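You operate a simulated robot arm through the tools that you are given. There is no shell and no other tool.

The job below is to be done with a simulated robot arm. You get a single attempt, and the scene is never put back.

## Task
Switch on cabinet A's dead shelf and trim the supply to 24 V.
Fine: breaker first, then the blue knob till the meter reads 24.0 V; shut the drawer; both cabinets keep running.

It is judged by the outcome, as a careful person would: the job done as asked, and still so three seconds after it is handed in. It fails if anything else is knocked over, pushed out of place, dropped, spilled or broken.

## Robot
A 7-joint arm with a two-finger parallel gripper, fixed in place. Base frame: the origin is at the foot of the arm, x ahead of it, y to its left, z up. Lengths are in cm, angles in degrees, forces in N, time in s.
With the tool pointing down near the work surface it reaches from about 38 to 80 cm from the base axis. Its first joint turns from -143.0 to 143.0 degrees. Payload 3 kg.
The tool frame sits at the grasp point between the pads (the TCP): z along the fingers, y along the line on which they close. The tips reach 3 cm beyond it. The gripper opens to 11 cm. The fingers are 2 cm wide and 1 cm thick; the gripper's body (4.8 by 11.2 cm) begins 5.5 cm behind the TCP.
Orientation is that of the tool frame in the base frame, as [roll, pitch, yaw] about the fixed x, y, z axes, in that order (R = Rz(yaw) Ry(pitch) Rx(roll)). With the fingers straight down and closing along the base's y, the tool's x points along the base's -x, its y along +y and its z along -z.

## Interface
- The arm moves only by the tool step_arm. Its argument "steps" is a list of rows, each a list of 2 entries, a list of its own where there are three numbers: the shift along the tool's x, y, z in cm, then the turn, a rotation vector about the tool's x, y, z in degrees. In form: [[[dx, dy, dz], [wx, wy, wz]], ...]. A call has 1 to 20 rows; each row is the pose to reach, as a shift and turn from the pose commanded when the call began, along the tool's axes at that moment. "grip" is the gripper command, from -1 (shut) to 1 (fully open), values between in proportion, set as the call begins (left out, the last holds). Rows are played at 5 a second. More than 5 cm and 8.6 degrees between two rows, or a gripper value outside its range, and nothing of the call is played. A pose out of reach is approached as far as the arm can. The call stops where the force on the tool passes 50 N (or 10 N more than at its start, if that is more) or the arm is blocked; 0.2 s more then pass. The fingers move at their own pace (about 15.3 cm/s each) and stop on an object; they squeeze with about 42 N. The grip force told is the motor's: it shows also when the fingers shut on nothing. Time passes only in rows, and 0.2 s behind the last, so rows that repeat a pose let the fingers close. The reply holds the time, the measured pose of the TCP, the force on the tool along the base axes, the opening and the grip force, in the units named above and with some noise, with the torque about the TCP (base axes, N m) and any sound that the robot's microphone picked up.
- Cameras (640 x 400 px; columns grow to the right, rows downward): "scene" is fixed at [5.22, -65.07, 143.82]; the picture's right is [0.47, -0.88, 0.00], its down [-0.38, -0.20, -0.90] and it looks along [0.80, 0.42, -0.43] (base axes); focal length 354 px, centre (320, 200). "wrist" rides on the gripper at [7.2, 1.7, -10.3] in the tool frame; the picture's right is [-0.23, 0.97, 0.00], its down [-0.76, -0.18, -0.62] and it looks along [-0.61, -0.14, 0.78] (tool axes); focal length 222 px, centre (320, 200).
- get_image(camera): a new picture of that camera. The clock stands still meanwhile.
- raise_lower(by): slides the trunk up (or, below 0, down) by that many cm; the arm rides with it, the base frame stays. It gives what a move gives, with no picture.
- point_at(camera, pixels): for up to 12 pixels [column, row] of the newest picture of that camera ("zoom" is the newest enlarged one), the place [x, y, z] in the base frame of the surface seen there, good to about 0.2 cm. The clock stands still meanwhile.
- enlarge(camera, box): a new picture of the part [left, top, right, bottom] of that camera's present view, enlarged. The clock stands still meanwhile.
- hand_in(): hands the job in; it is judged then, once.

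Leave the gripper open and the arm clear of the work at the hand-in unless told otherwise.

The tools are called after "Request:" as a command line: name --argument value ..., lists and objects as JSON in quotes. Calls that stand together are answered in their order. step_arm: Moves the arm, as the interface text tells. Its arguments: {"type":"object","properties":{"steps":{"type":"array","items":{"type":"array"}},"grip":{"type":"number"}},"required":["steps"]} The other tools are called the same way: raise_lower (by) slides the trunk up or down; get_image (camera) takes a picture; point_at (camera, pixels) gives the place of the surface under pixels of a picture; enlarge (camera, box) takes an enlarged picture of a part of a camera's view; hand_in () hands the job in.

At the start:

```text
time: 0.0
tcp_pos: [47.38, -19.75, 124.56]
ee_rot: [-180.0, 0.1, -180.0]
ft_force: [0.2, 0.3, 0.0]
ft_torque: [0.02, -0.02, -0.04]
finger_gap: 11.04
grip_force: 0.0
trunk travel left (down, up): [-42.5, 6.5]
```

scene: 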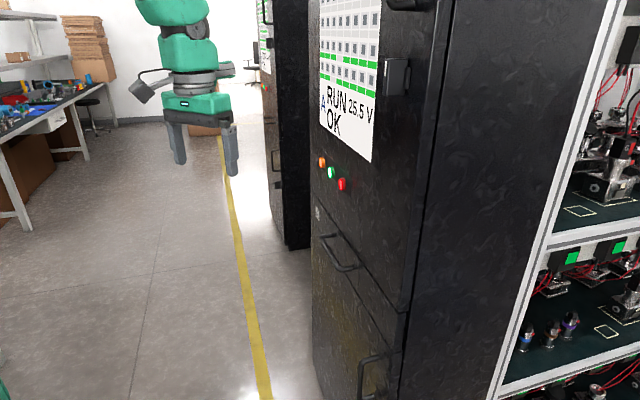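
wrist: 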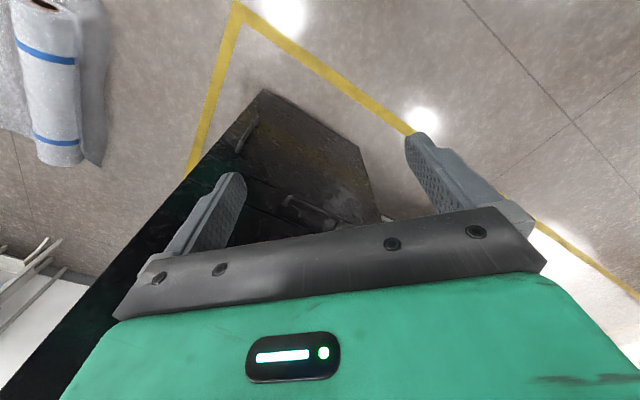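

I see cabinet A with a screen reading "RUN 25.5 V OK", three coloured buttons near (330,175), a drawer handle near (340,250), and a second cabinet behind it. I'll enlarge parts of the scene to find the breaker, the blue knob and the drawer.

Request:
enlarge --camera "scene" --box '[300, 0, 460, 200]'

Request:
enlarge --camera "scene" --box '[300, 140, 460, 400]'

Request:
enlarge --camera "scene" --box '[500, 100, 640, 400]'

Request:
enlarge --camera "scene" --box '[200, 0, 330, 250]'

```text
2.00 times, centred on (380, 100) of scene
```

zoom: 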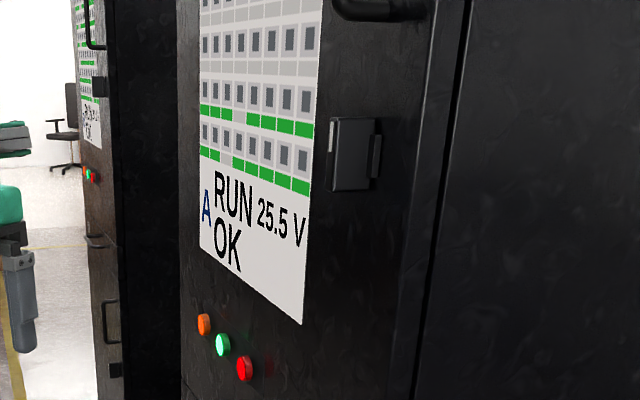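

```text
1.54 times, centred on (380, 270) of scene
```

zoom: 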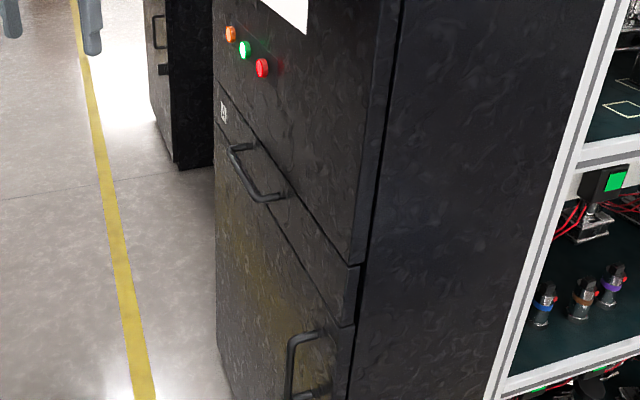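

```text
1.33 times, centred on (570, 250) of scene
```

zoom: 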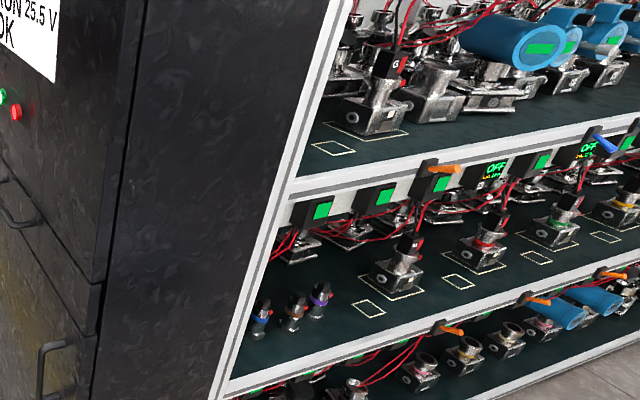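

```text
1.60 times, centred on (265, 125) of scene
```

zoom: 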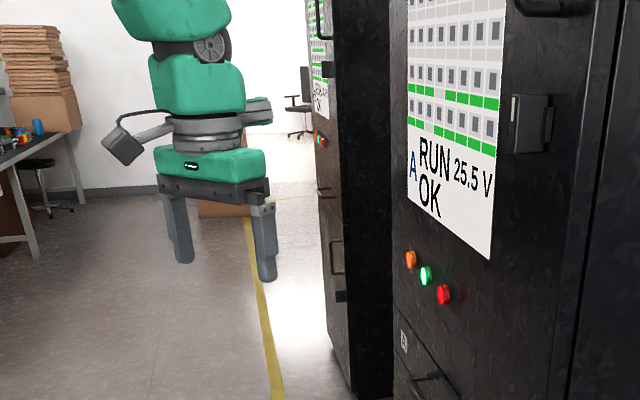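

The drawer (handle around (340,250)) most likely holds the breakers and knob. I'll measure the positions of the cabinet's face, handle, buttons and screen with point_at on the scene picture.

Request:
get_image --camera "scene"

Request:
point_at --camera "scene" --pixels '[[322, 162], [331, 172], [342, 184], [318, 213], [323, 235], [337, 267], [357, 266], [313, 205], [407, 308], [362, 365], [397, 75], [372, 160]]'

Request:
enlarge --camera "scene" --box '[305, 190, 425, 320]'

Request:
enlarge --camera "scene" --box '[310, 0, 420, 110]'

```text
taken
```

scene: 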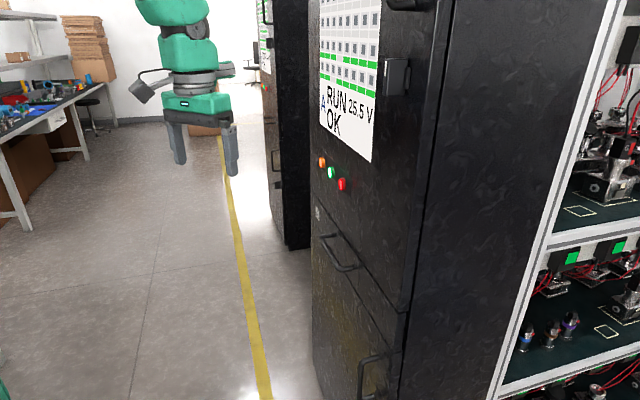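

```text
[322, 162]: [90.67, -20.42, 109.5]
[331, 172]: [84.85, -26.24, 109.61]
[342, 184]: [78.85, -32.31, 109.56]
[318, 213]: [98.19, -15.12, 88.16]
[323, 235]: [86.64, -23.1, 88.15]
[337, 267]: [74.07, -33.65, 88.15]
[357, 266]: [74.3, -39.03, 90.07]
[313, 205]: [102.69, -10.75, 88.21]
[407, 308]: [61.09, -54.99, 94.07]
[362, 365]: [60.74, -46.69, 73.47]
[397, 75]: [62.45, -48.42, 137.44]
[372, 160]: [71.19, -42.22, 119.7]
```

```text
3.08 times, centred on (365, 255) of scene
```

zoom: 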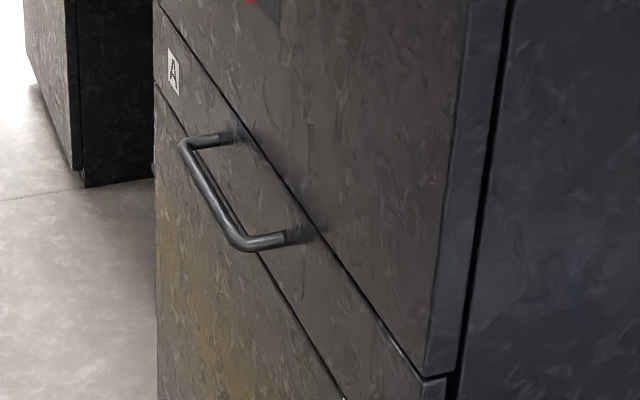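

```text
3.64 times, centred on (365, 55) of scene
```

zoom: 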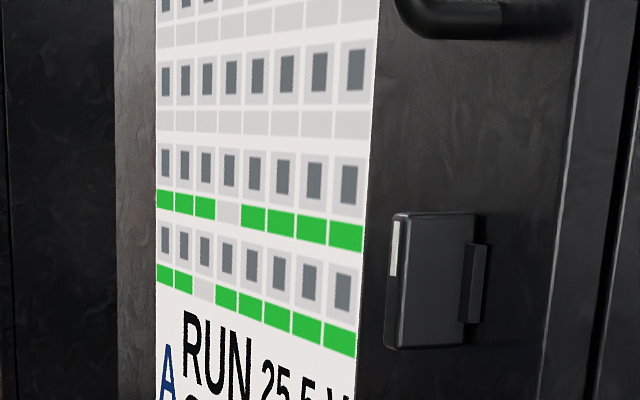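

The face of cabinet A runs along (0.7,0.7) with its outward normal about (-0.7,0.7). Next I'll measure the drawer handle accurately in an enlarged view of the handle (scene around (345,250)).

Request:
enlarge --camera "scene" --box '[305, 190, 395, 290]'

```text
4.00 times, centred on (350, 240) of scene
```

zoom: 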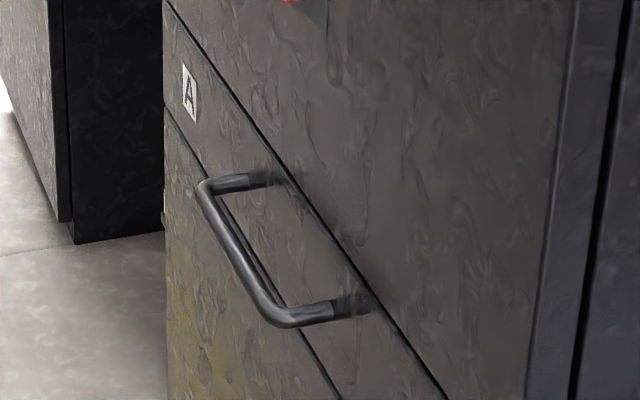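

The zoom shows the handle bar from (205,190) to (285,320), with its posts at (265,178) and (350,305) and the drawer labelled "A". I'll measure these points.

Request:
point_at --camera "zoom" --pixels '[[204, 187], [220, 225], [240, 260], [262, 297], [285, 318], [325, 312], [262, 179], [305, 270], [175, 20], [420, 380], [190, 150], [320, 375]]'

```text
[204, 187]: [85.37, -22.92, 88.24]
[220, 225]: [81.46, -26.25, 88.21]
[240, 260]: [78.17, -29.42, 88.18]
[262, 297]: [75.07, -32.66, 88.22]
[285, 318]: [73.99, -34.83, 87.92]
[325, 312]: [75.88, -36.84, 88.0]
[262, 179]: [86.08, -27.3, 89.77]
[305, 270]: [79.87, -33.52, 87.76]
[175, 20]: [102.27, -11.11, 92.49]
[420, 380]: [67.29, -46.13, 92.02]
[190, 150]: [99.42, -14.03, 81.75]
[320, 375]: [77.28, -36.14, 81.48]
```

The handle bar is at z≈87.8, about 3.7 cm in front of the drawer face, centred at about (79.5,-28.5). The drawer spans z 81.6–92.4. I'll lower the trunk by 30 cm first so the gripper comes to the handle's height region.

Request:
raise_lower --by -30

```text
time: 3.0
tcp_pos: [47.21, -19.78, 94.6]
ee_rot: [-180.0, 0.0, -179.9]
ft_force: [-0.2, 0.1, 0.0]
ft_torque: [0.04, 0.02, -0.03]
finger_gap: 10.99
grip_force: 0.0
trunk travel left (down, up): [-12.5, 36.5]
```

The gripper is now at z≈94.6, tool down. I'll turn it by 45° about the vertical so that the closing line is along the cabinet's face normal, with the fingers part-open at about 4.5 cm.

Request:
step_arm --steps '[[[0, 0, 0], [0, 0, -7.5]], [[0, 0, 0], [0, 0, -15]], [[0, 0, 0], [0, 0, -22.5]], [[0, 0, 0], [0, 0, -30]], [[0, 0, 0], [0, 0, -37.5]], [[0, 0, 0], [0, 0, -45]], [[0, 0, 0], [0, 0, -45]]]' --grip -0.2

```text
time: 4.6
tcp_pos: [47.54, -19.84, 94.55]
ee_rot: [180.0, 0.1, -134.9]
ft_force: [0.6, -0.1, 0.3]
ft_torque: [0.03, -0.03, -0.01]
finger_gap: 4.42
grip_force: 0.1
trunk travel left (down, up): [-12.5, 36.5]
```

The orientation is as wanted (tool x along -t, y along the outward normal). Next I'll tilt the tool by 60° towards the cabinet while moving to a standoff about 12 cm before the handle bar.

Request:
step_arm --steps '[[[-2.05, -2.3, 0], [7.5, 0, 0]], [[-4.1, -4.6, 0], [15, 0, 0]], [[-6.15, -6.9, 0], [22.5, 0, 0]], [[-8.2, -9.3, 0.2], [30, 0, 0]], [[-10.25, -11.6, 0.4], [37.5, 0, 0]], [[-12.3, -13.9, 0.5], [45, 0, 0]], [[-14.35, -16.2, 0.7], [52.5, 0, 0]], [[-16.4, -18.6, 0.8], [60, 0, 0]], [[-16.4, -18.6, 0.8], [60, 0, 0]]]'

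```text
time: 6.6
tcp_pos: [72.1, -21.32, 93.56]
ee_rot: [-120.0, 0.0, -135.0]
ft_force: [-0.8, -0.4, -0.1]
ft_torque: [-0.01, 0.02, 0.0]
finger_gap: 4.4
grip_force: 0.0
trunk travel left (down, up): [-12.5, 36.5]
```

The arm reached the standoff. I'll take both pictures to check alignment with the handle before closing in.

Request:
get_image --camera "scene"

Request:
get_image --camera "wrist"

```text
taken
```

scene: 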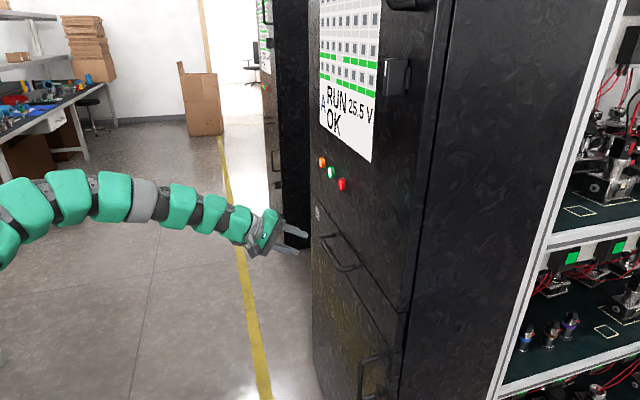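

```text
taken
```

wrist: 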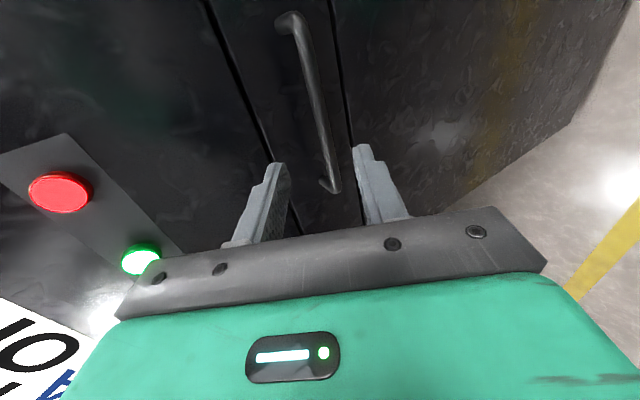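

The handle appears in the wrist view from (290,18) to (332,188), between the fingers. I'll check the bar's positions along it.

Request:
point_at --camera "wrist" --pixels '[[300, 45], [312, 90], [322, 130], [331, 170], [332, 186], [288, 22], [260, 180], [350, 110], [60, 192], [140, 260]]'

```text
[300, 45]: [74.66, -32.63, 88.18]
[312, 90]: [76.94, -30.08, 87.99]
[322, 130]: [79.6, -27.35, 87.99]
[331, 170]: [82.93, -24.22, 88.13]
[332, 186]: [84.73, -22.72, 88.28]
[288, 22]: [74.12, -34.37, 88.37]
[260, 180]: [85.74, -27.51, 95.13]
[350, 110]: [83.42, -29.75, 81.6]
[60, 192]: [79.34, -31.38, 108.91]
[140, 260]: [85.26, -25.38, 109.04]
```

The bar is centred on the tool (t≈36) and about 11.8 cm straight ahead along the tool's axis. I'll advance 10.5 cm in steps so the fingers straddle the bar without touching the drawer face.

Request:
step_arm --steps '[[[0, 0, 3.5], [0, 0, 0]], [[0, 0, 6.5], [0, 0, 0]], [[0, 0, 8.5], [0, 0, 0]], [[0, 0, 9.5], [0, 0, 0]], [[0, 0, 10.5], [0, 0, 0]], [[0, 0, 10.5], [0, 0, 0]]]'

Request:
get_image --camera "wrist"

```text
time: 8.0
tcp_pos: [78.57, -27.71, 88.46]
ee_rot: [-120.1, 0.1, -134.9]
ft_force: [-0.5, 0.0, 0.0]
ft_torque: [0.03, 0.02, -0.01]
finger_gap: 4.39
grip_force: 0.0
trunk travel left (down, up): [-12.5, 36.5]
```

```text
taken
```

wrist: 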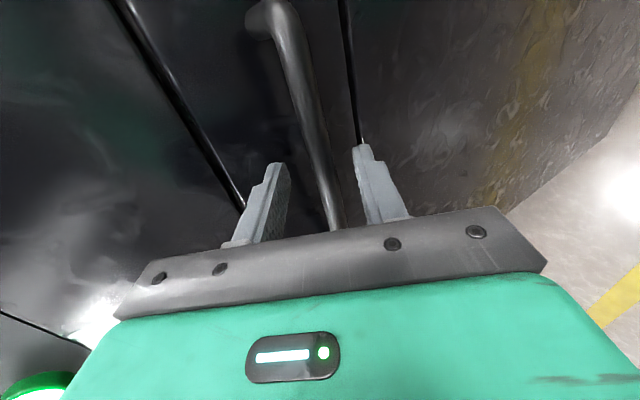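

The bar now runs between the fingers (320,190). No contact force yet. I'll close the gripper on the bar while holding the pose.

Request:
step_arm --steps '[[[0, 0, 0], [0, 0, 0]], [[0, 0, 0], [0, 0, 0]], [[0, 0, 0], [0, 0, 0]]]' --grip -1

```text
time: 8.8
tcp_pos: [78.57, -27.68, 88.14]
ee_rot: [-120.2, -0.2, -135.1]
ft_force: [-31.1, 22.1, -29.8]
ft_torque: [0.64, 0.3, -0.22]
finger_gap: 1.35
grip_force: 44.8
trunk travel left (down, up): [-12.5, 36.5]
```

The gripper holds the bar (gap 1.35). The force of about 45 N along tool +y shows that the grip was slightly off-centre. I'll shift the command +y a little to relieve it.

Request:
step_arm --steps '[[[0, 0.2, 0], [0, 0, 0]], [[0, 0.4, 0], [0, 0, 0]], [[0, 0.4, 0], [0, 0, 0]]]'

```text
time: 9.6
tcp_pos: [78.53, -27.65, 88.2]
ee_rot: [-119.9, 0.1, -134.8]
ft_force: [-9.5, 3.9, -13.4]
ft_torque: [0.07, 0.28, -0.75]
finger_gap: 1.36
grip_force: 45.3
trunk travel left (down, up): [-12.5, 36.5]
```

The force has dropped. Now I'll pull the drawer outward (tool direction (0, 0.5, -0.866)) slowly for 4 cm and watch the forces.

Request:
step_arm --steps '[[[0, 0.4, -0.43], [0, 0, 0]], [[0, 0.7, -0.87], [0, 0, 0]], [[0, 0.95, -1.3], [0, 0, 0]], [[0, 1.2, -1.73], [0, 0, 0]], [[0, 1.7, -2.6], [0, 0, 0]], [[0, 2.2, -3.46], [0, 0, 0]], [[0, 2.2, -3.46], [0, 0, 0]]]'

Request:
get_image --camera "wrist"

Request:
get_image --camera "scene"

```text
time: 11.2
tcp_pos: [75.35, -24.5, 88.25]
ee_rot: [-119.9, 0.0, -134.8]
ft_force: [6.4, 2.4, 26.3]
ft_torque: [0.12, -0.65, 0.48]
finger_gap: 1.34
grip_force: 45.2
trunk travel left (down, up): [-12.5, 36.5]
```

```text
taken
```

wrist: 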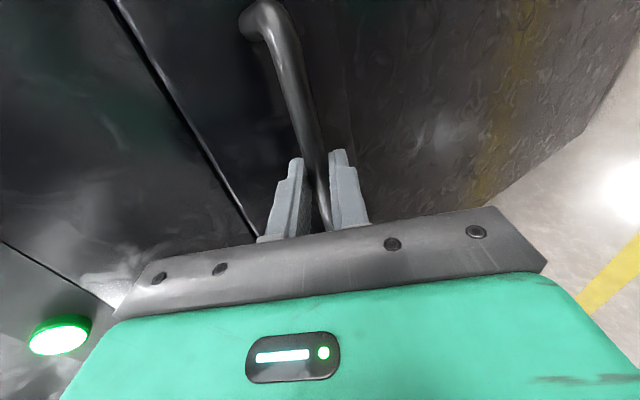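

```text
taken
```

scene: 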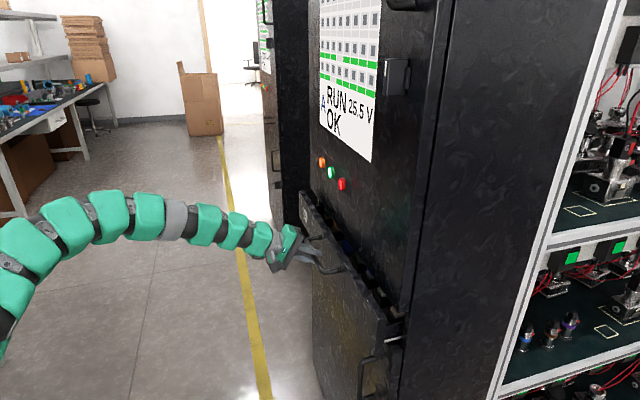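

The drawer is sliding out (moved about 4.5 cm). Fz is +26 N, so I'll lift the command slightly and keep pulling another 10 cm.

Request:
step_arm --steps '[[[0, 0.25, -0.95], [0, 0, 0]], [[0, 0.8, -1.85], [0, 0, 0]], [[0, 1.55, -3.15], [0, 0, 0]], [[0, 2.3, -4.45], [0, 0, 0]], [[0, 3.05, -5.75], [0, 0, 0]], [[0, 3.8, -7.05], [0, 0, 0]], [[0, 4.8, -8.8], [0, 0, 0]], [[0, 4.8, -8.8], [0, 0, 0]]]'

Request:
get_image --camera "scene"

```text
time: 13.0
tcp_pos: [68.48, -17.7, 88.17]
ee_rot: [-120.1, -0.1, -135.0]
ft_force: [-2.6, 1.8, -8.2]
ft_torque: [0.1, 0.09, -0.4]
finger_gap: 1.38
grip_force: 44.9
trunk travel left (down, up): [-12.5, 36.5]
```

```text
taken
```

scene: 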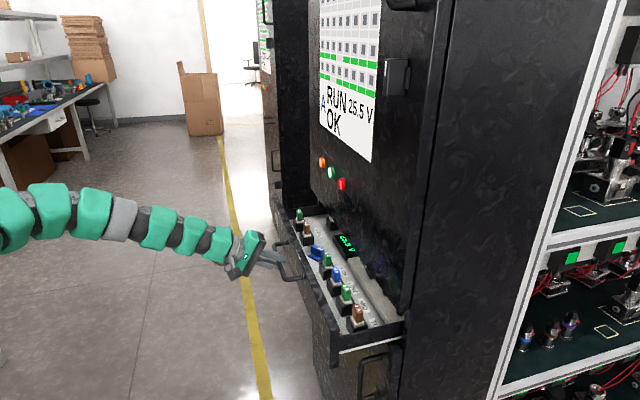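

The drawer interior shows several coloured items and a green digital meter at (345,242). I'll enlarge that region to see what is there.

Request:
enlarge --camera "scene" --box '[280, 195, 410, 350]'

Request:
enlarge --camera "scene" --box '[285, 200, 365, 270]'

```text
2.58 times, centred on (345, 272) of scene
```

zoom: 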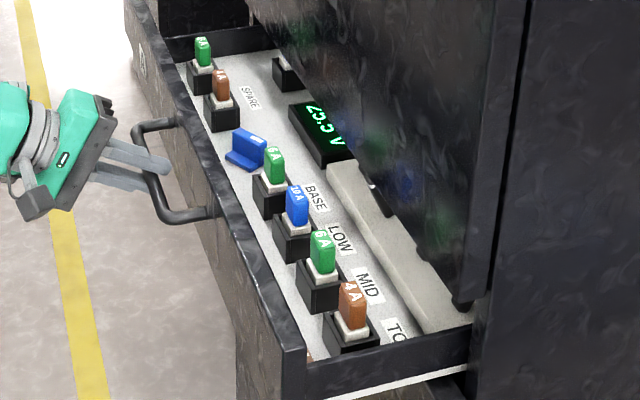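

```text
5.71 times, centred on (325, 235) of scene
```

zoom: 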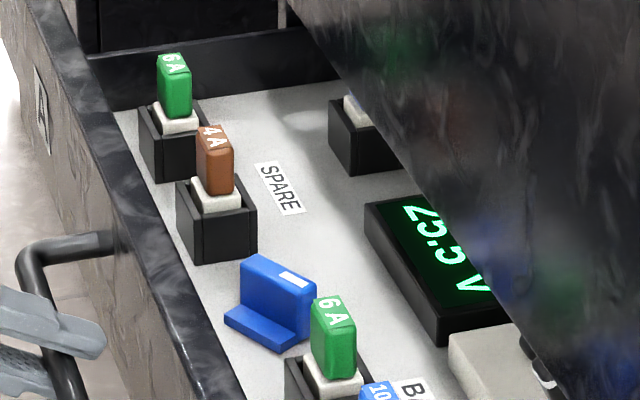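

I see fuses labelled SPARE / BASE / LOW / MID / TOP, a blue lever-like knob at (245,155 in the first zoom), and a meter at 25.5 V. The rear of the drawer is still hidden under the cabinet, so I'll pull another 10 cm.

Request:
step_arm --steps '[[[0, 0.5, -0.95], [0, 0, 0]], [[0, 1.25, -2.2], [0, 0, 0]], [[0, 2.0, -3.5], [0, 0, 0]], [[0, 2.75, -4.8], [0, 0, 0]], [[0, 3.5, -6.1], [0, 0, 0]], [[0, 4.25, -7.4], [0, 0, 0]], [[0, 5.0, -8.7], [0, 0, 0]], [[0, 5.0, -8.7], [0, 0, 0]]]'

Request:
get_image --camera "scene"

Request:
enlarge --camera "scene" --box '[260, 195, 410, 370]'

```text
time: 14.8
tcp_pos: [61.31, -10.49, 88.2]
ee_rot: [-120.2, 0.0, -135.1]
ft_force: [-6.2, -2.3, -18.1]
ft_torque: [0.21, 0.12, -0.38]
finger_gap: 1.38
grip_force: 44.6
trunk travel left (down, up): [-12.5, 36.5]
```

```text
taken
```

scene: 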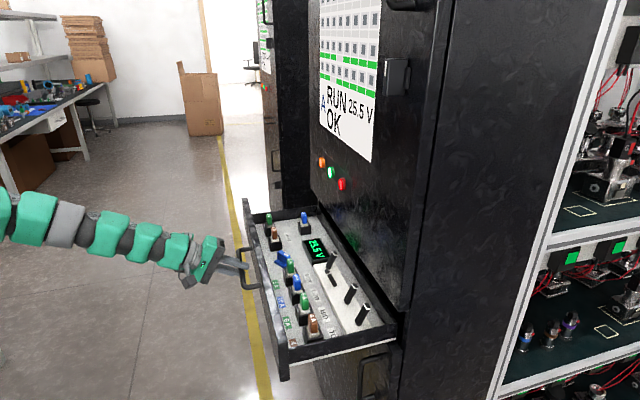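

```text
2.29 times, centred on (335, 282) of scene
```

zoom: 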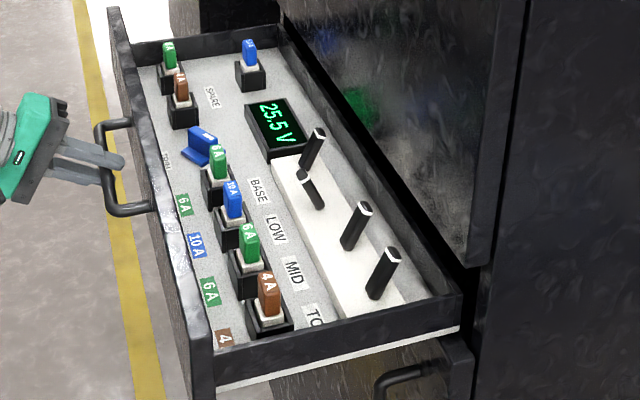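

The drawer is now open by about 24 cm. I see four breaker toggles on a white block, the second (LOW) leaning the other way, the meter at 25.5 V, and the blue knob near (200,145). I'll zoom in closer and measure.

Request:
enlarge --camera "scene" --box '[300, 220, 390, 340]'

Request:
enlarge --camera "scene" --box '[255, 225, 335, 295]'

Request:
point_at --camera "zoom" --pixels '[[200, 200], [250, 200], [200, 240], [150, 260], [380, 20], [320, 300]]'

```text
3.33 times, centred on (345, 280) of scene
```

zoom: 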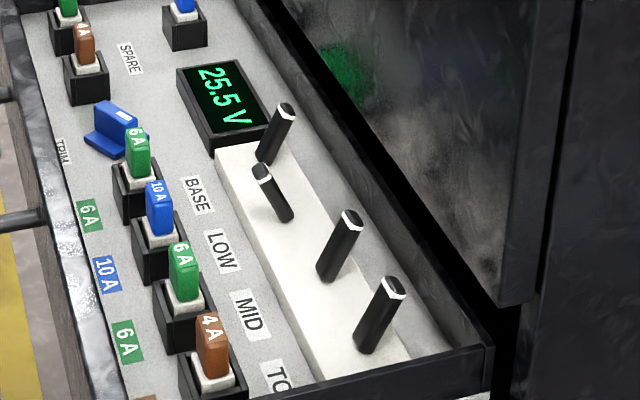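

```text
5.71 times, centred on (295, 260) of scene
```

zoom: 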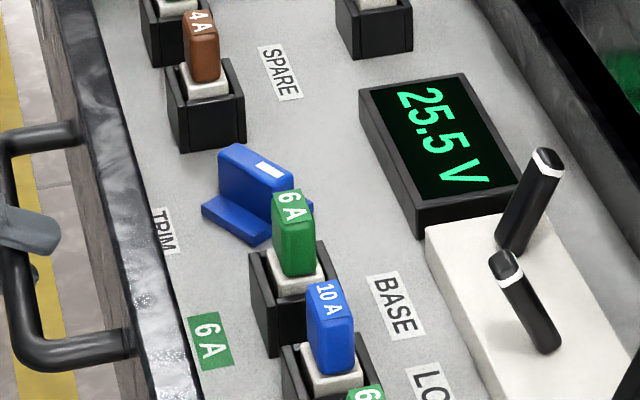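

```text
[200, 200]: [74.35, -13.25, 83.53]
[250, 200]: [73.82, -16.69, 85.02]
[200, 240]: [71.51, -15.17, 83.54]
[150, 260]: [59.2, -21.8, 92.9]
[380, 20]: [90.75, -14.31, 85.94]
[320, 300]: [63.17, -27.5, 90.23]
```

TRIM labels the blue knob, and the LOW breaker is the one that leans the opposite way. I'll measure the toggle and knob positions in this zoom.

Request:
point_at --camera "zoom" --pixels '[[504, 262], [545, 345], [545, 160], [505, 240], [235, 155], [285, 175], [268, 170], [265, 240], [205, 210], [440, 130], [450, 260], [165, 235]]'

Request:
enlarge --camera "scene" --box '[300, 240, 390, 350]'

```text
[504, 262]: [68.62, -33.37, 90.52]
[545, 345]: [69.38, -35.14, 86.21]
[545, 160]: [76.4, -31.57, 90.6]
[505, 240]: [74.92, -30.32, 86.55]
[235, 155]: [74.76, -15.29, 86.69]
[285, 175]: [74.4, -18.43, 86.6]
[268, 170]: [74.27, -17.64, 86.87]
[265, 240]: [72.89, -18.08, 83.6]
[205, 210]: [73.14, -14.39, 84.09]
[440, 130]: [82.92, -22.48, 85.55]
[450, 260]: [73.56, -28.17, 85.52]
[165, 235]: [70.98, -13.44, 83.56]
```

```text
3.64 times, centred on (345, 295) of scene
```

zoom: 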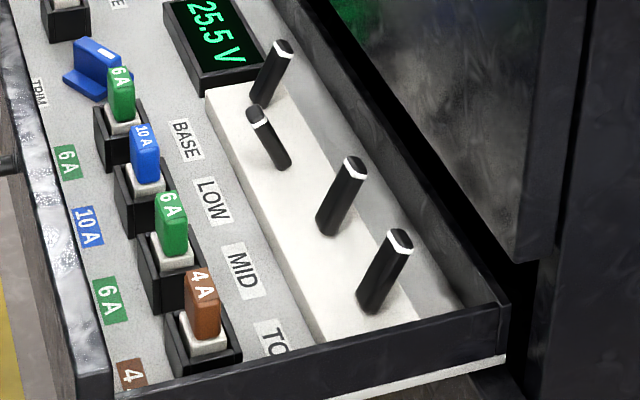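

LOW's tip is at t≈24.9, n≈-72.1 and leans to the front, while the others lean towards the cabinet (n≈-76.4). That means LOW is off and must be pushed towards the cabinet. First I'll release the handle and back off along the tool axis.

Request:
step_arm --steps '[[[0, 0.13, 0.08], [0, 0, 0]], [[0, 0.13, 0.08], [0, 0, 0]]]'

Request:
step_arm --steps '[[[0, 0, 0], [0, 0, 0]], [[0, 0, 0], [0, 0, 0]], [[0, 0, -1], [0, 0, 0]], [[0, 0, -3], [0, 0, 0]], [[0, 0, -6], [0, 0, 0]], [[0, 0, -9], [0, 0, 0]], [[0, 0, -12], [0, 0, 0]]]' --grip -0.2

Request:
get_image --camera "scene"

```text
time: 15.4
tcp_pos: [61.28, -10.45, 88.14]
ee_rot: [-120.0, 0.0, -134.9]
ft_force: [-0.3, -0.7, 2.8]
ft_torque: [-0.25, 0.2, -1.04]
finger_gap: 1.38
grip_force: 44.7
trunk travel left (down, up): [-12.5, 36.5]
```

```text
time: 17.0
tcp_pos: [53.93, -3.36, 94.1]
ee_rot: [-120.0, 0.1, -135.1]
ft_force: [0.6, -0.3, 0.0]
ft_torque: [-0.02, 0.0, 0.0]
finger_gap: 4.38
grip_force: 0.0
trunk travel left (down, up): [-12.5, 36.5]
```

```text
taken
```

scene: 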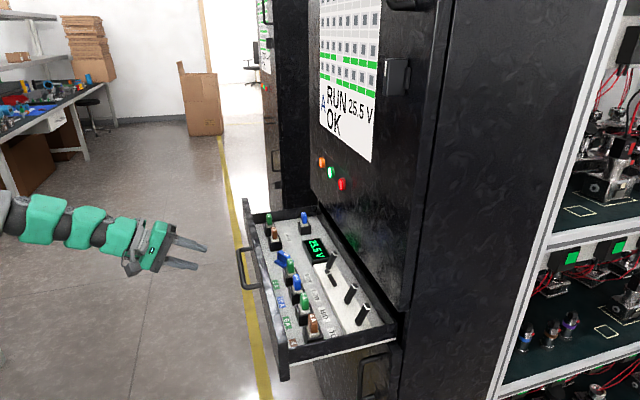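

The drawer stays open and the arm is clear of it. Next I'll rise 14 cm, change the tilt to 30° from vertical, and move over the drawer to look inside with the wrist camera.

Request:
step_arm --steps '[[[0, -3.03, -1.75], [-7.5, 0, 0]], [[0, -6.06, -3.5], [-15, 0, 0]], [[0, -9.1, -5.25], [-22.5, 0, 0]], [[0, -12.12, -7], [-30, 0, 0]], [[1.76, -13.87, -3.97], [-30, 0, 0]], [[3.52, -15.62, -0.94], [-30, 0, 0]], [[5.28, -17.37, 2.09], [-30, 0, 0]], [[7.04, -19.12, 5.12], [-30, 0, 0]], [[8.8, -20.87, 8.15], [-30, 0, 0]], [[8.8, -20.87, 8.15], [-30, 0, 0]]]'

Request:
get_image --camera "wrist"

Request:
get_image --camera "scene"

```text
time: 19.2
tcp_pos: [60.35, -21.72, 108.04]
ee_rot: [-150.1, -0.1, -135.1]
ft_force: [0.0, -0.4, -0.8]
ft_torque: [-0.02, 0.05, -0.03]
finger_gap: 4.38
grip_force: 0.0
trunk travel left (down, up): [-12.5, 36.5]
```

```text
taken
```

wrist: 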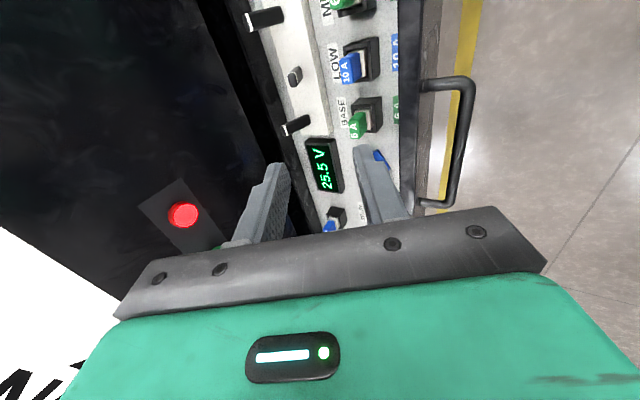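

```text
taken
```

scene: 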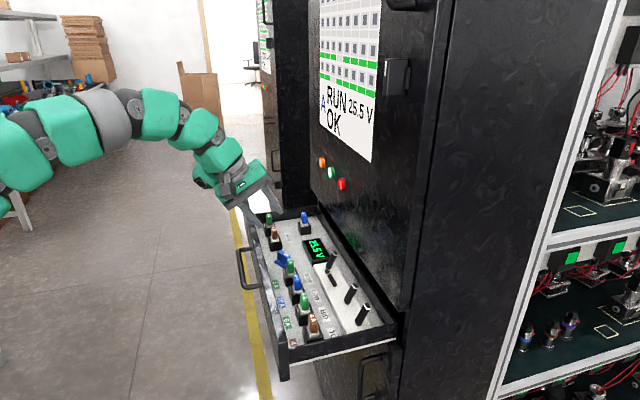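

The wrist view shows the toggles at (265,20), (295,75), (297,125), beside their labels. I'll enlarge to verify the labels and measure the LOW toggle.

Request:
enlarge --camera "wrist" --box '[230, 0, 410, 110]'

Request:
point_at --camera "wrist" --pixels '[[293, 74], [300, 73], [290, 80], [297, 125], [288, 130], [306, 122], [355, 72], [357, 130], [352, 128], [252, 22], [280, 14], [345, 70]]'

```text
3.56 times, centred on (320, 55) of wrist
```

zoom: 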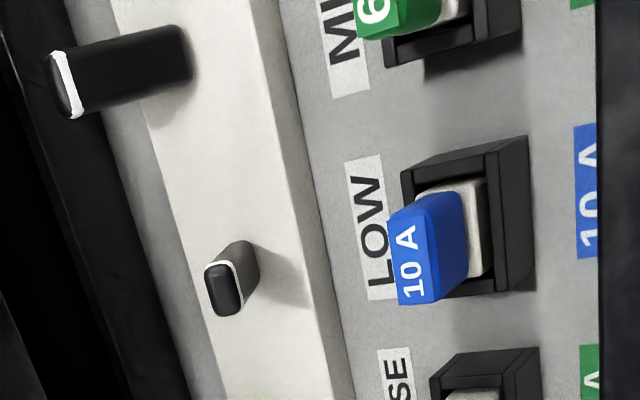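

```text
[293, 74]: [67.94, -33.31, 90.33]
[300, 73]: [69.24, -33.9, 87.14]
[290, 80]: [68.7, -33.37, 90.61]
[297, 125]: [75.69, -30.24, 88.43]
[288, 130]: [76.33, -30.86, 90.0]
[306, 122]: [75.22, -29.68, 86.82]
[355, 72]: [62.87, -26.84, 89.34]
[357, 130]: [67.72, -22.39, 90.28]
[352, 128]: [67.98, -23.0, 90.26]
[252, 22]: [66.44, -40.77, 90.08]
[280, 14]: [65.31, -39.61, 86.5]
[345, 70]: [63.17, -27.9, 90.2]
```

LOW's toggle tip is at about (68.3,-33.35,90.5), and the blue 10 A fuse stands in front of it at n≈-64. I'll close the gripper and move to a point above the gap between the fuse and the toggle, in front of the LOW toggle.

Request:
step_arm --steps '[[[0.65, -1.1, 3.06], [0, 0, 0]], [[1.3, -2.2, 6.13], [0, 0, 0]], [[1.95, -3.3, 9.2], [0, 0, 0]], [[2.6, -4.43, 12.26], [0, 0, 0]], [[2.6, -4.43, 12.26], [0, 0, 0]]]' --grip -1

Request:
get_image --camera "wrist"

Request:
enlarge --camera "scene" --box '[250, 180, 400, 360]'

```text
time: 20.4
tcp_pos: [65.5, -30.67, 99.58]
ee_rot: [-149.9, 0.0, -134.9]
ft_force: [-0.5, 0.0, -0.2]
ft_torque: [0.0, 0.0, -0.05]
finger_gap: 0.01
grip_force: 37.6
trunk travel left (down, up): [-12.5, 36.5]
```

```text
taken
```

wrist: 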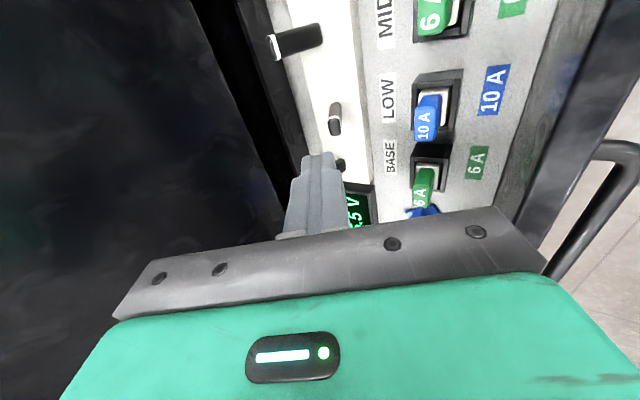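

```text
2.22 times, centred on (325, 270) of scene
```

zoom: 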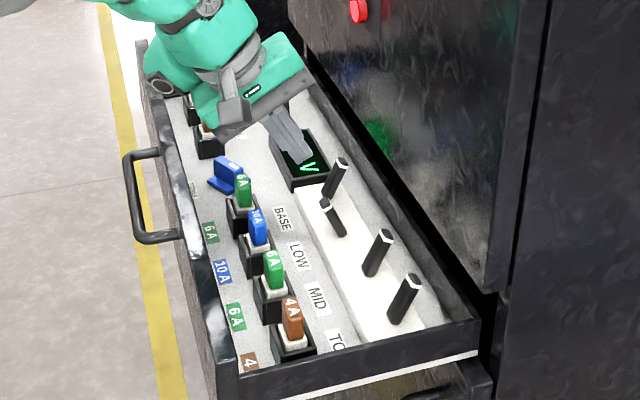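

The TCP is at t≈24.6, n≈-68, z≈99.6, as planned. Next I'll go straight down 8.5 cm so the fingertips are in front of the LOW toggle.

Request:
step_arm --steps '[[[0, 1.25, 2.17], [0, 0, 0]], [[0, 2.5, 4.33], [0, 0, 0]], [[0, 3.5, 6.06], [0, 0, 0]], [[0, 4.25, 7.36], [0, 0, 0]], [[0, 4.25, 7.36], [0, 0, 0]]]'

Request:
get_image --camera "wrist"

Request:
enlarge --camera "scene" --box '[250, 180, 400, 360]'

```text
time: 21.6
tcp_pos: [65.45, -30.86, 91.22]
ee_rot: [-149.9, -0.1, -134.9]
ft_force: [0.4, -0.3, 0.5]
ft_torque: [-0.02, 0.01, 0.02]
finger_gap: 0.0
grip_force: 37.8
trunk travel left (down, up): [-12.5, 36.5]
```

```text
taken
```

wrist: 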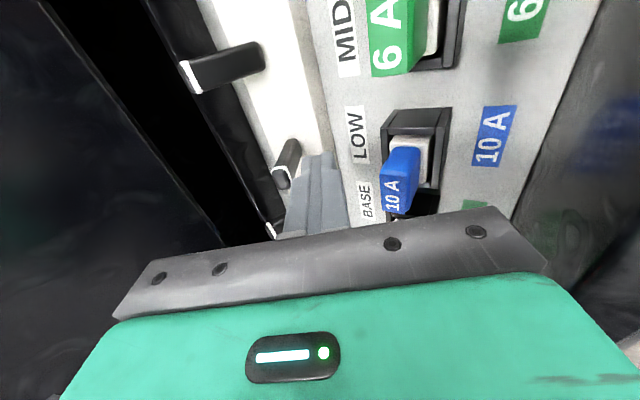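

```text
2.22 times, centred on (325, 270) of scene
```

zoom: 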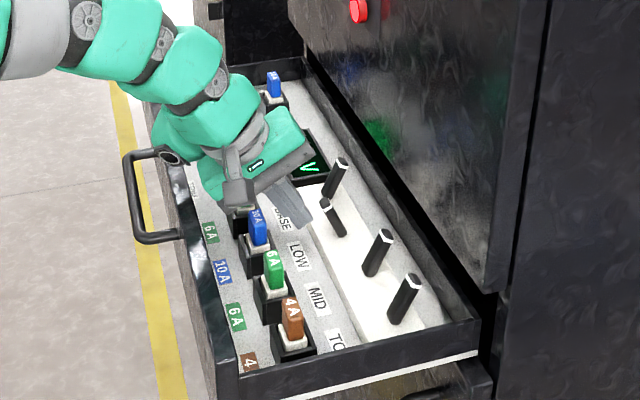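

The fingertips are in front of the LOW toggle at (325,155), with no contact. I'll push slowly towards the cabinet by 4 cm, watching the force and listening for a click.

Request:
step_arm --steps '[[[0, -0.87, 0.5], [0, 0, 0]], [[0, -1.73, 1.0], [0, 0, 0]], [[0, -2.6, 1.5], [0, 0, 0]], [[0, -3.46, 2.0], [0, 0, 0]]]'

Request:
enlarge --camera "scene" --box '[250, 180, 400, 360]'

Request:
get_image --camera "wrist"

```text
time: 22.6
tcp_pos: [68.11, -33.46, 91.3]
ee_rot: [-150.0, -0.1, -134.8]
ft_force: [-0.4, -0.4, -0.1]
ft_torque: [0.04, -0.03, -0.03]
finger_gap: 0.0
grip_force: 37.7
trunk travel left (down, up): [-12.5, 36.5]
```

```text
2.22 times, centred on (325, 270) of scene
```

zoom: 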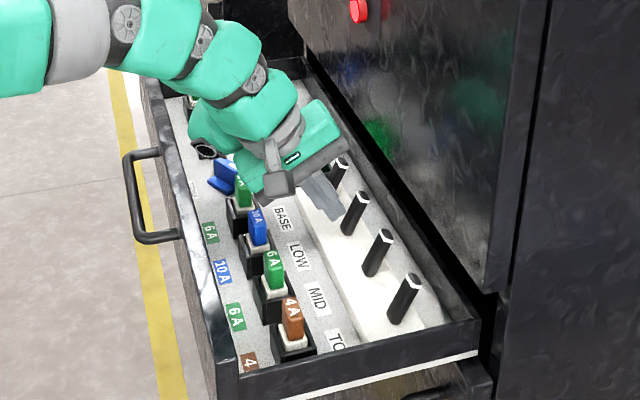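

```text
taken
```

wrist: 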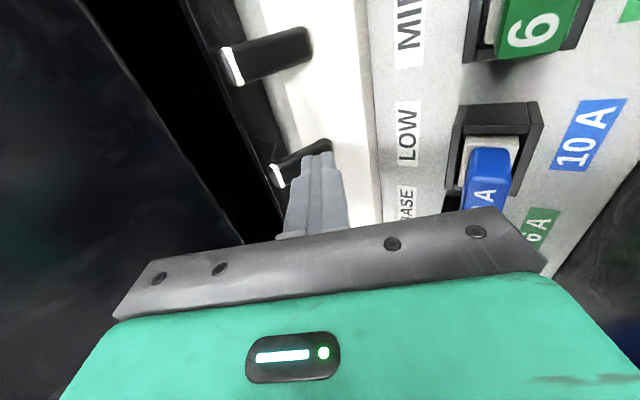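

The LOW toggle now leans towards the cabinet like the others, and the drawer has not moved. I'll back off 3 cm to the front and then rise 12 cm to check the screen and meter.

Request:
step_arm --steps '[[[0, 1.3, -0.75], [0, 0, 0]], [[0, 2.6, -1.5], [0, 0, 0]], [[0, 1.1, -4.1], [0, 0, 0]], [[0, -0.9, -7.56], [0, 0, 0]], [[0, -2.9, -11.0], [0, 0, 0]], [[0, -3.4, -11.9], [0, 0, 0]]]'

Request:
get_image --camera "scene"

Request:
enlarge --camera "scene" --box '[300, 0, 400, 170]'

Request:
get_image --camera "wrist"

```text
time: 24.0
tcp_pos: [66.04, -31.52, 103.39]
ee_rot: [-149.9, 0.1, -134.9]
ft_force: [-0.1, -0.4, 0.6]
ft_torque: [0.01, -0.03, 0.02]
finger_gap: 0.01
grip_force: 37.7
trunk travel left (down, up): [-12.5, 36.5]
```

```text
taken
```

scene: 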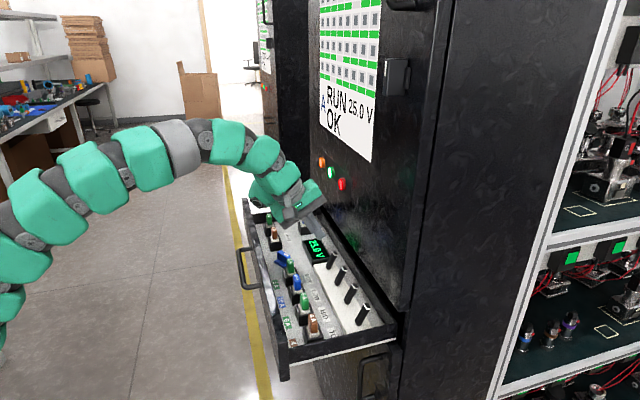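

```text
2.35 times, centred on (350, 85) of scene
```

zoom: 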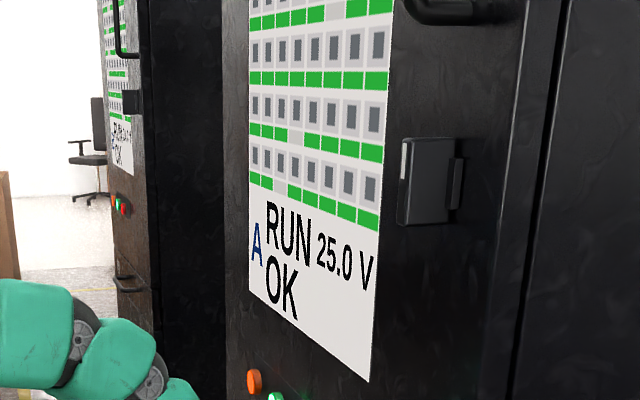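

```text
taken
```

wrist: 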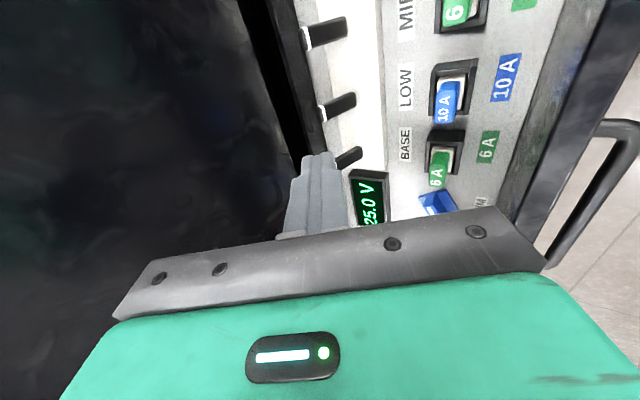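

The dead rows are now green, the screen says RUN OK and the meter dropped to 25.0 V with the load. Next comes the blue TRIM knob at (283,258). I'll zoom in on it.

Request:
enlarge --camera "scene" --box '[265, 240, 305, 280]'

```text
10.00 times, centred on (285, 260) of scene
```

zoom: 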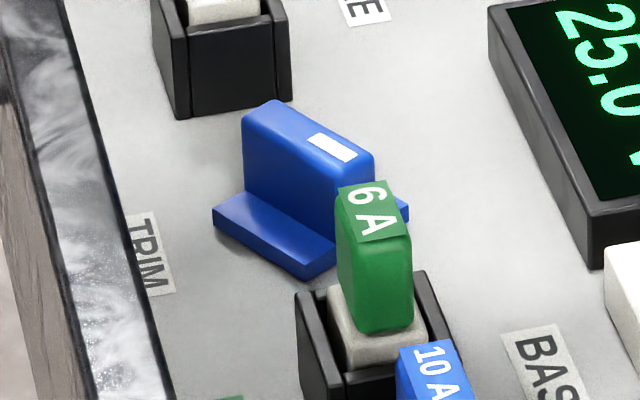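

The knob is a blue square base with an upright fin and a white pointer mark at one end. I'll measure the fin's edges, its base and the neighbouring fuses.

Request:
point_at --camera "zoom" --pixels '[[262, 110], [250, 115], [352, 160], [368, 162], [330, 148], [290, 190], [222, 216], [305, 272], [405, 212], [375, 230], [230, 80], [340, 290]]'

```text
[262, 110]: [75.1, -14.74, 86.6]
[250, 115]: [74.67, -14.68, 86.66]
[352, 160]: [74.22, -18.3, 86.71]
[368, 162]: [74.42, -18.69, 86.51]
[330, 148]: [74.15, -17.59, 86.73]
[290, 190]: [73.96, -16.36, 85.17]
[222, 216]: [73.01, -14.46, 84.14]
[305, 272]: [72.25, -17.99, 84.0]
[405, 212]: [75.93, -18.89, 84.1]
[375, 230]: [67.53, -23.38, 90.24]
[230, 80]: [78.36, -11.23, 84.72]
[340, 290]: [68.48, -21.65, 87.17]
```

Knob centre is about (74.5,-16.7), fin top z≈86.7, fin direction about -100° in the base, ~4.2 cm long. I'll move the tool above it, straight down, at the present height, with the fingers opened to about 4 cm.

Request:
step_arm --steps '[[[-3.3, 0.8, -0.45], [-6, 0, 0]], [[-6.6, 1.6, -0.9], [-12, 0, 0]], [[-9.9, 2.35, -1.35], [-18, 0, 0]], [[-13.2, 3.1, -1.8], [-24, 0, 0]], [[-16.5, 3.9, -2.25], [-30, 0, 0]], [[-16.5, 3.9, -2.25], [-30, 0, 0]]]' --grip -0.27

Request:
step_arm --steps '[[[0, 0, 0], [0, 0, -7]], [[0, 0, 0], [0, 0, -14]], [[0, 0, 0], [0, 0, -21]], [[0, 0, 0], [0, 0, -28]], [[0, 0, 0], [0, 0, -34.6]], [[0, 0, 0], [0, 0, -34.6]]]'

Request:
get_image --camera "wrist"

Request:
get_image --camera "scene"

```text
time: 25.4
tcp_pos: [68.61, -16.98, 93.73]
ee_rot: [-179.3, 0.0, -135.1]
ft_force: [3.2, -2.1, 0.1]
ft_torque: [0.14, 0.24, -0.05]
finger_gap: 3.78
grip_force: 0.1
out of reach, approached as far as the arm can: row 3, 4, 5, 6
trunk travel left (down, up): [-12.5, 36.5]
```

```text
time: 26.8
tcp_pos: [68.82, -16.83, 93.88]
ee_rot: [180.0, 0.0, -100.3]
ft_force: [0.3, 0.5, -1.3]
ft_torque: [0.02, 0.0, -0.01]
finger_gap: 4.0
grip_force: 0.0
trunk travel left (down, up): [-12.5, 36.5]
```

```text
taken
```

wrist: 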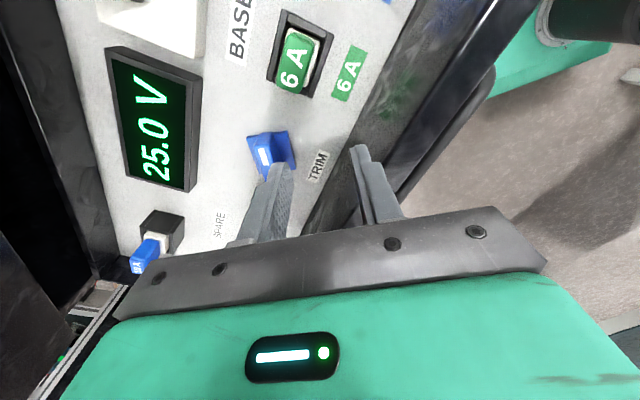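

```text
taken
```

scene: 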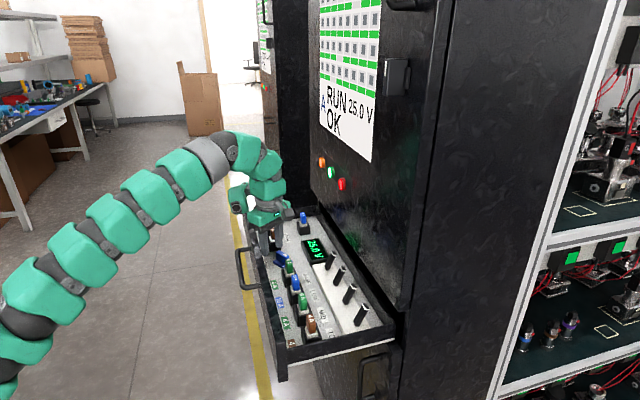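

The arm ran out of reach at that height and drooped to z≈93.8 (tips at ≈90.8), with no contact (forces near 0). The trunk is too low for tool-down work out there. I'll raise the trunk by 20 cm, which lifts the arm straight up.

Request:
raise_lower --by 20

Request:
get_image --camera "scene"

```text
time: 29.0
tcp_pos: [68.85, -16.86, 114.0]
ee_rot: [-180.0, 0.0, -100.3]
ft_force: [0.4, 0.4, 0.0]
ft_torque: [-0.04, 0.02, -0.01]
finger_gap: 4.02
grip_force: 0.0
trunk travel left (down, up): [-32.5, 16.5]
```

```text
taken
```

scene: 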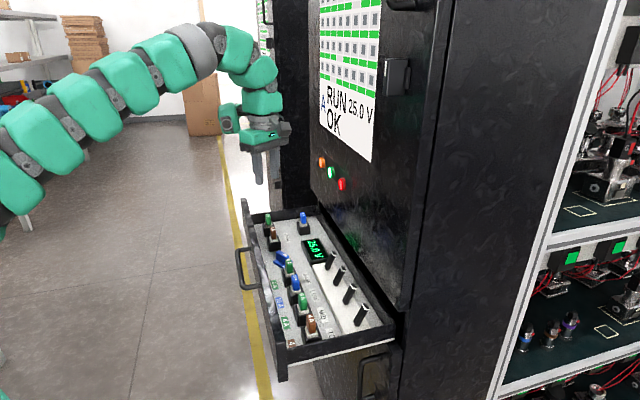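

The gripper is now at z≈114, tool down. I'll descend to z≈100 and then shift 5.6 cm outward to above the knob, checking for reach.

Request:
step_arm --steps '[[[0, 0, 4.7], [0, 0, 0]], [[0, 0, 9.4], [0, 0, 0]], [[0, 0, 14], [0, 0, 0]], [[-0.4, -1.85, 14], [0, 0, 0]], [[-0.8, -3.7, 14], [0, 0, 0]], [[-1.17, -5.53, 14], [0, 0, 0]], [[-1.17, -5.53, 14], [0, 0, 0]]]'

Request:
get_image --camera "wrist"

```text
time: 30.6
tcp_pos: [74.23, -16.72, 100.04]
ee_rot: [179.9, 0.0, -100.4]
ft_force: [-0.1, -0.6, 0.3]
ft_torque: [0.0, -0.02, -0.02]
finger_gap: 4.02
grip_force: 0.1
trunk travel left (down, up): [-32.5, 16.5]
```

```text
taken
```

wrist: 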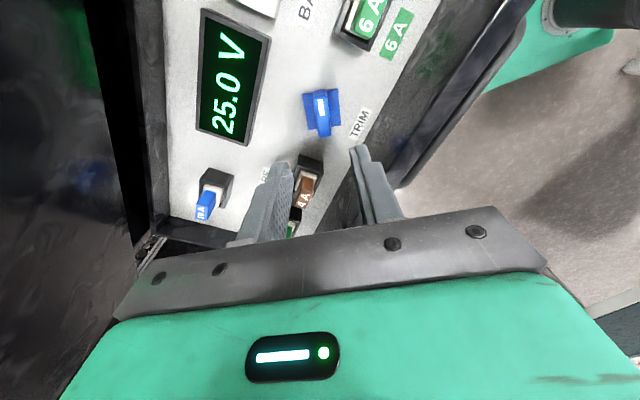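

I'm above the knob, which shows at (320,110) in the wrist view. I'll zoom in and measure it precisely from here.

Request:
enlarge --camera "wrist" --box '[270, 70, 370, 150]'

```text
5.00 times, centred on (320, 110) of wrist
```

zoom: 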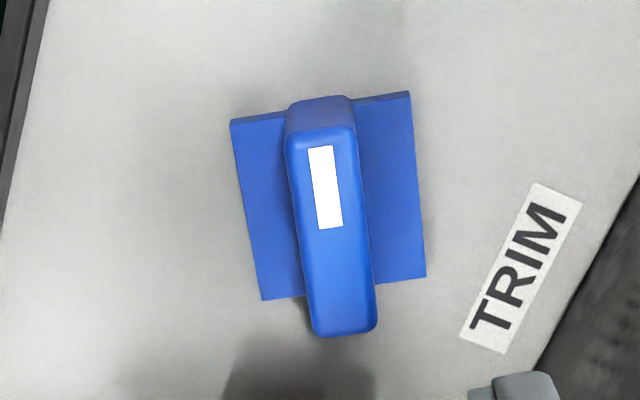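

The fin and its square base are clear here. I'll measure the four corners of the base and points along the fin's top.

Request:
point_at --camera "zoom" --pixels '[[240, 130], [405, 103], [420, 272], [266, 292], [320, 138], [345, 322], [295, 145], [348, 140], [318, 325], [370, 318], [332, 230], [300, 240]]'

```text
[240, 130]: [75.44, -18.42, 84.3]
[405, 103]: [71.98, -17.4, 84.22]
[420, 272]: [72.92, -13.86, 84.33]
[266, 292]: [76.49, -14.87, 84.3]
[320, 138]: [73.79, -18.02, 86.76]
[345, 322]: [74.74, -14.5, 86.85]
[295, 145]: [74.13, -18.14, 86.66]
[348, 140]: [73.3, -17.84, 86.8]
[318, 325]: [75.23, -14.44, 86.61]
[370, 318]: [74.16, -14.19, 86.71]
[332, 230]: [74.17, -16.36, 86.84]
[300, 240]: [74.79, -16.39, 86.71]
```

Knob centre is ≈(74.23,-16.2), with the pointer at ≈-105.3°. I'll correct by 0.5 cm and 5°, then descend until the tips sit just above the base plate (TCP z≈88).

Request:
step_arm --steps '[[[-0.51, 0.09, 0], [0, 0, 4.9]], [[-0.51, 0.09, 4], [0, 0, 4.9]], [[-0.51, 0.09, 7.5], [0, 0, 4.9]], [[-0.51, 0.09, 7.5], [0, 0, 4.9]]]'

Request:
get_image --camera "wrist"

Request:
enlarge --camera "scene" --box '[230, 170, 340, 290]'

```text
time: 31.6
tcp_pos: [74.36, -16.15, 92.38]
ee_rot: [179.9, 0.0, -105.3]
ft_force: [0.0, 0.5, 1.3]
ft_torque: [0.0, 0.01, -0.02]
finger_gap: 4.06
grip_force: 0.0
trunk travel left (down, up): [-32.5, 16.5]
```

```text
taken
```

wrist: 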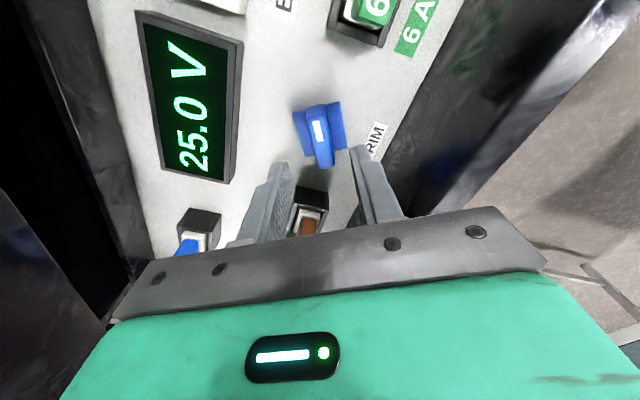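

```text
3.33 times, centred on (285, 230) of scene
```

zoom: 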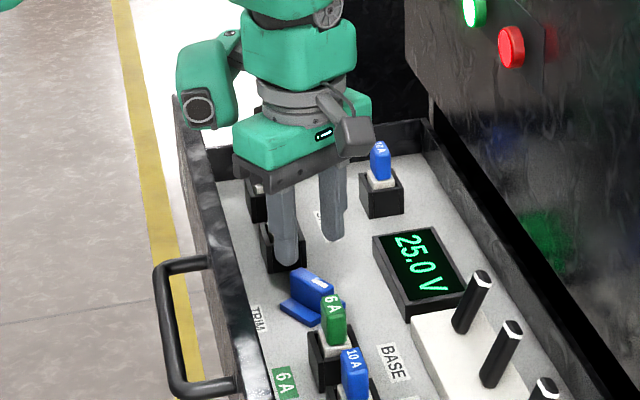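

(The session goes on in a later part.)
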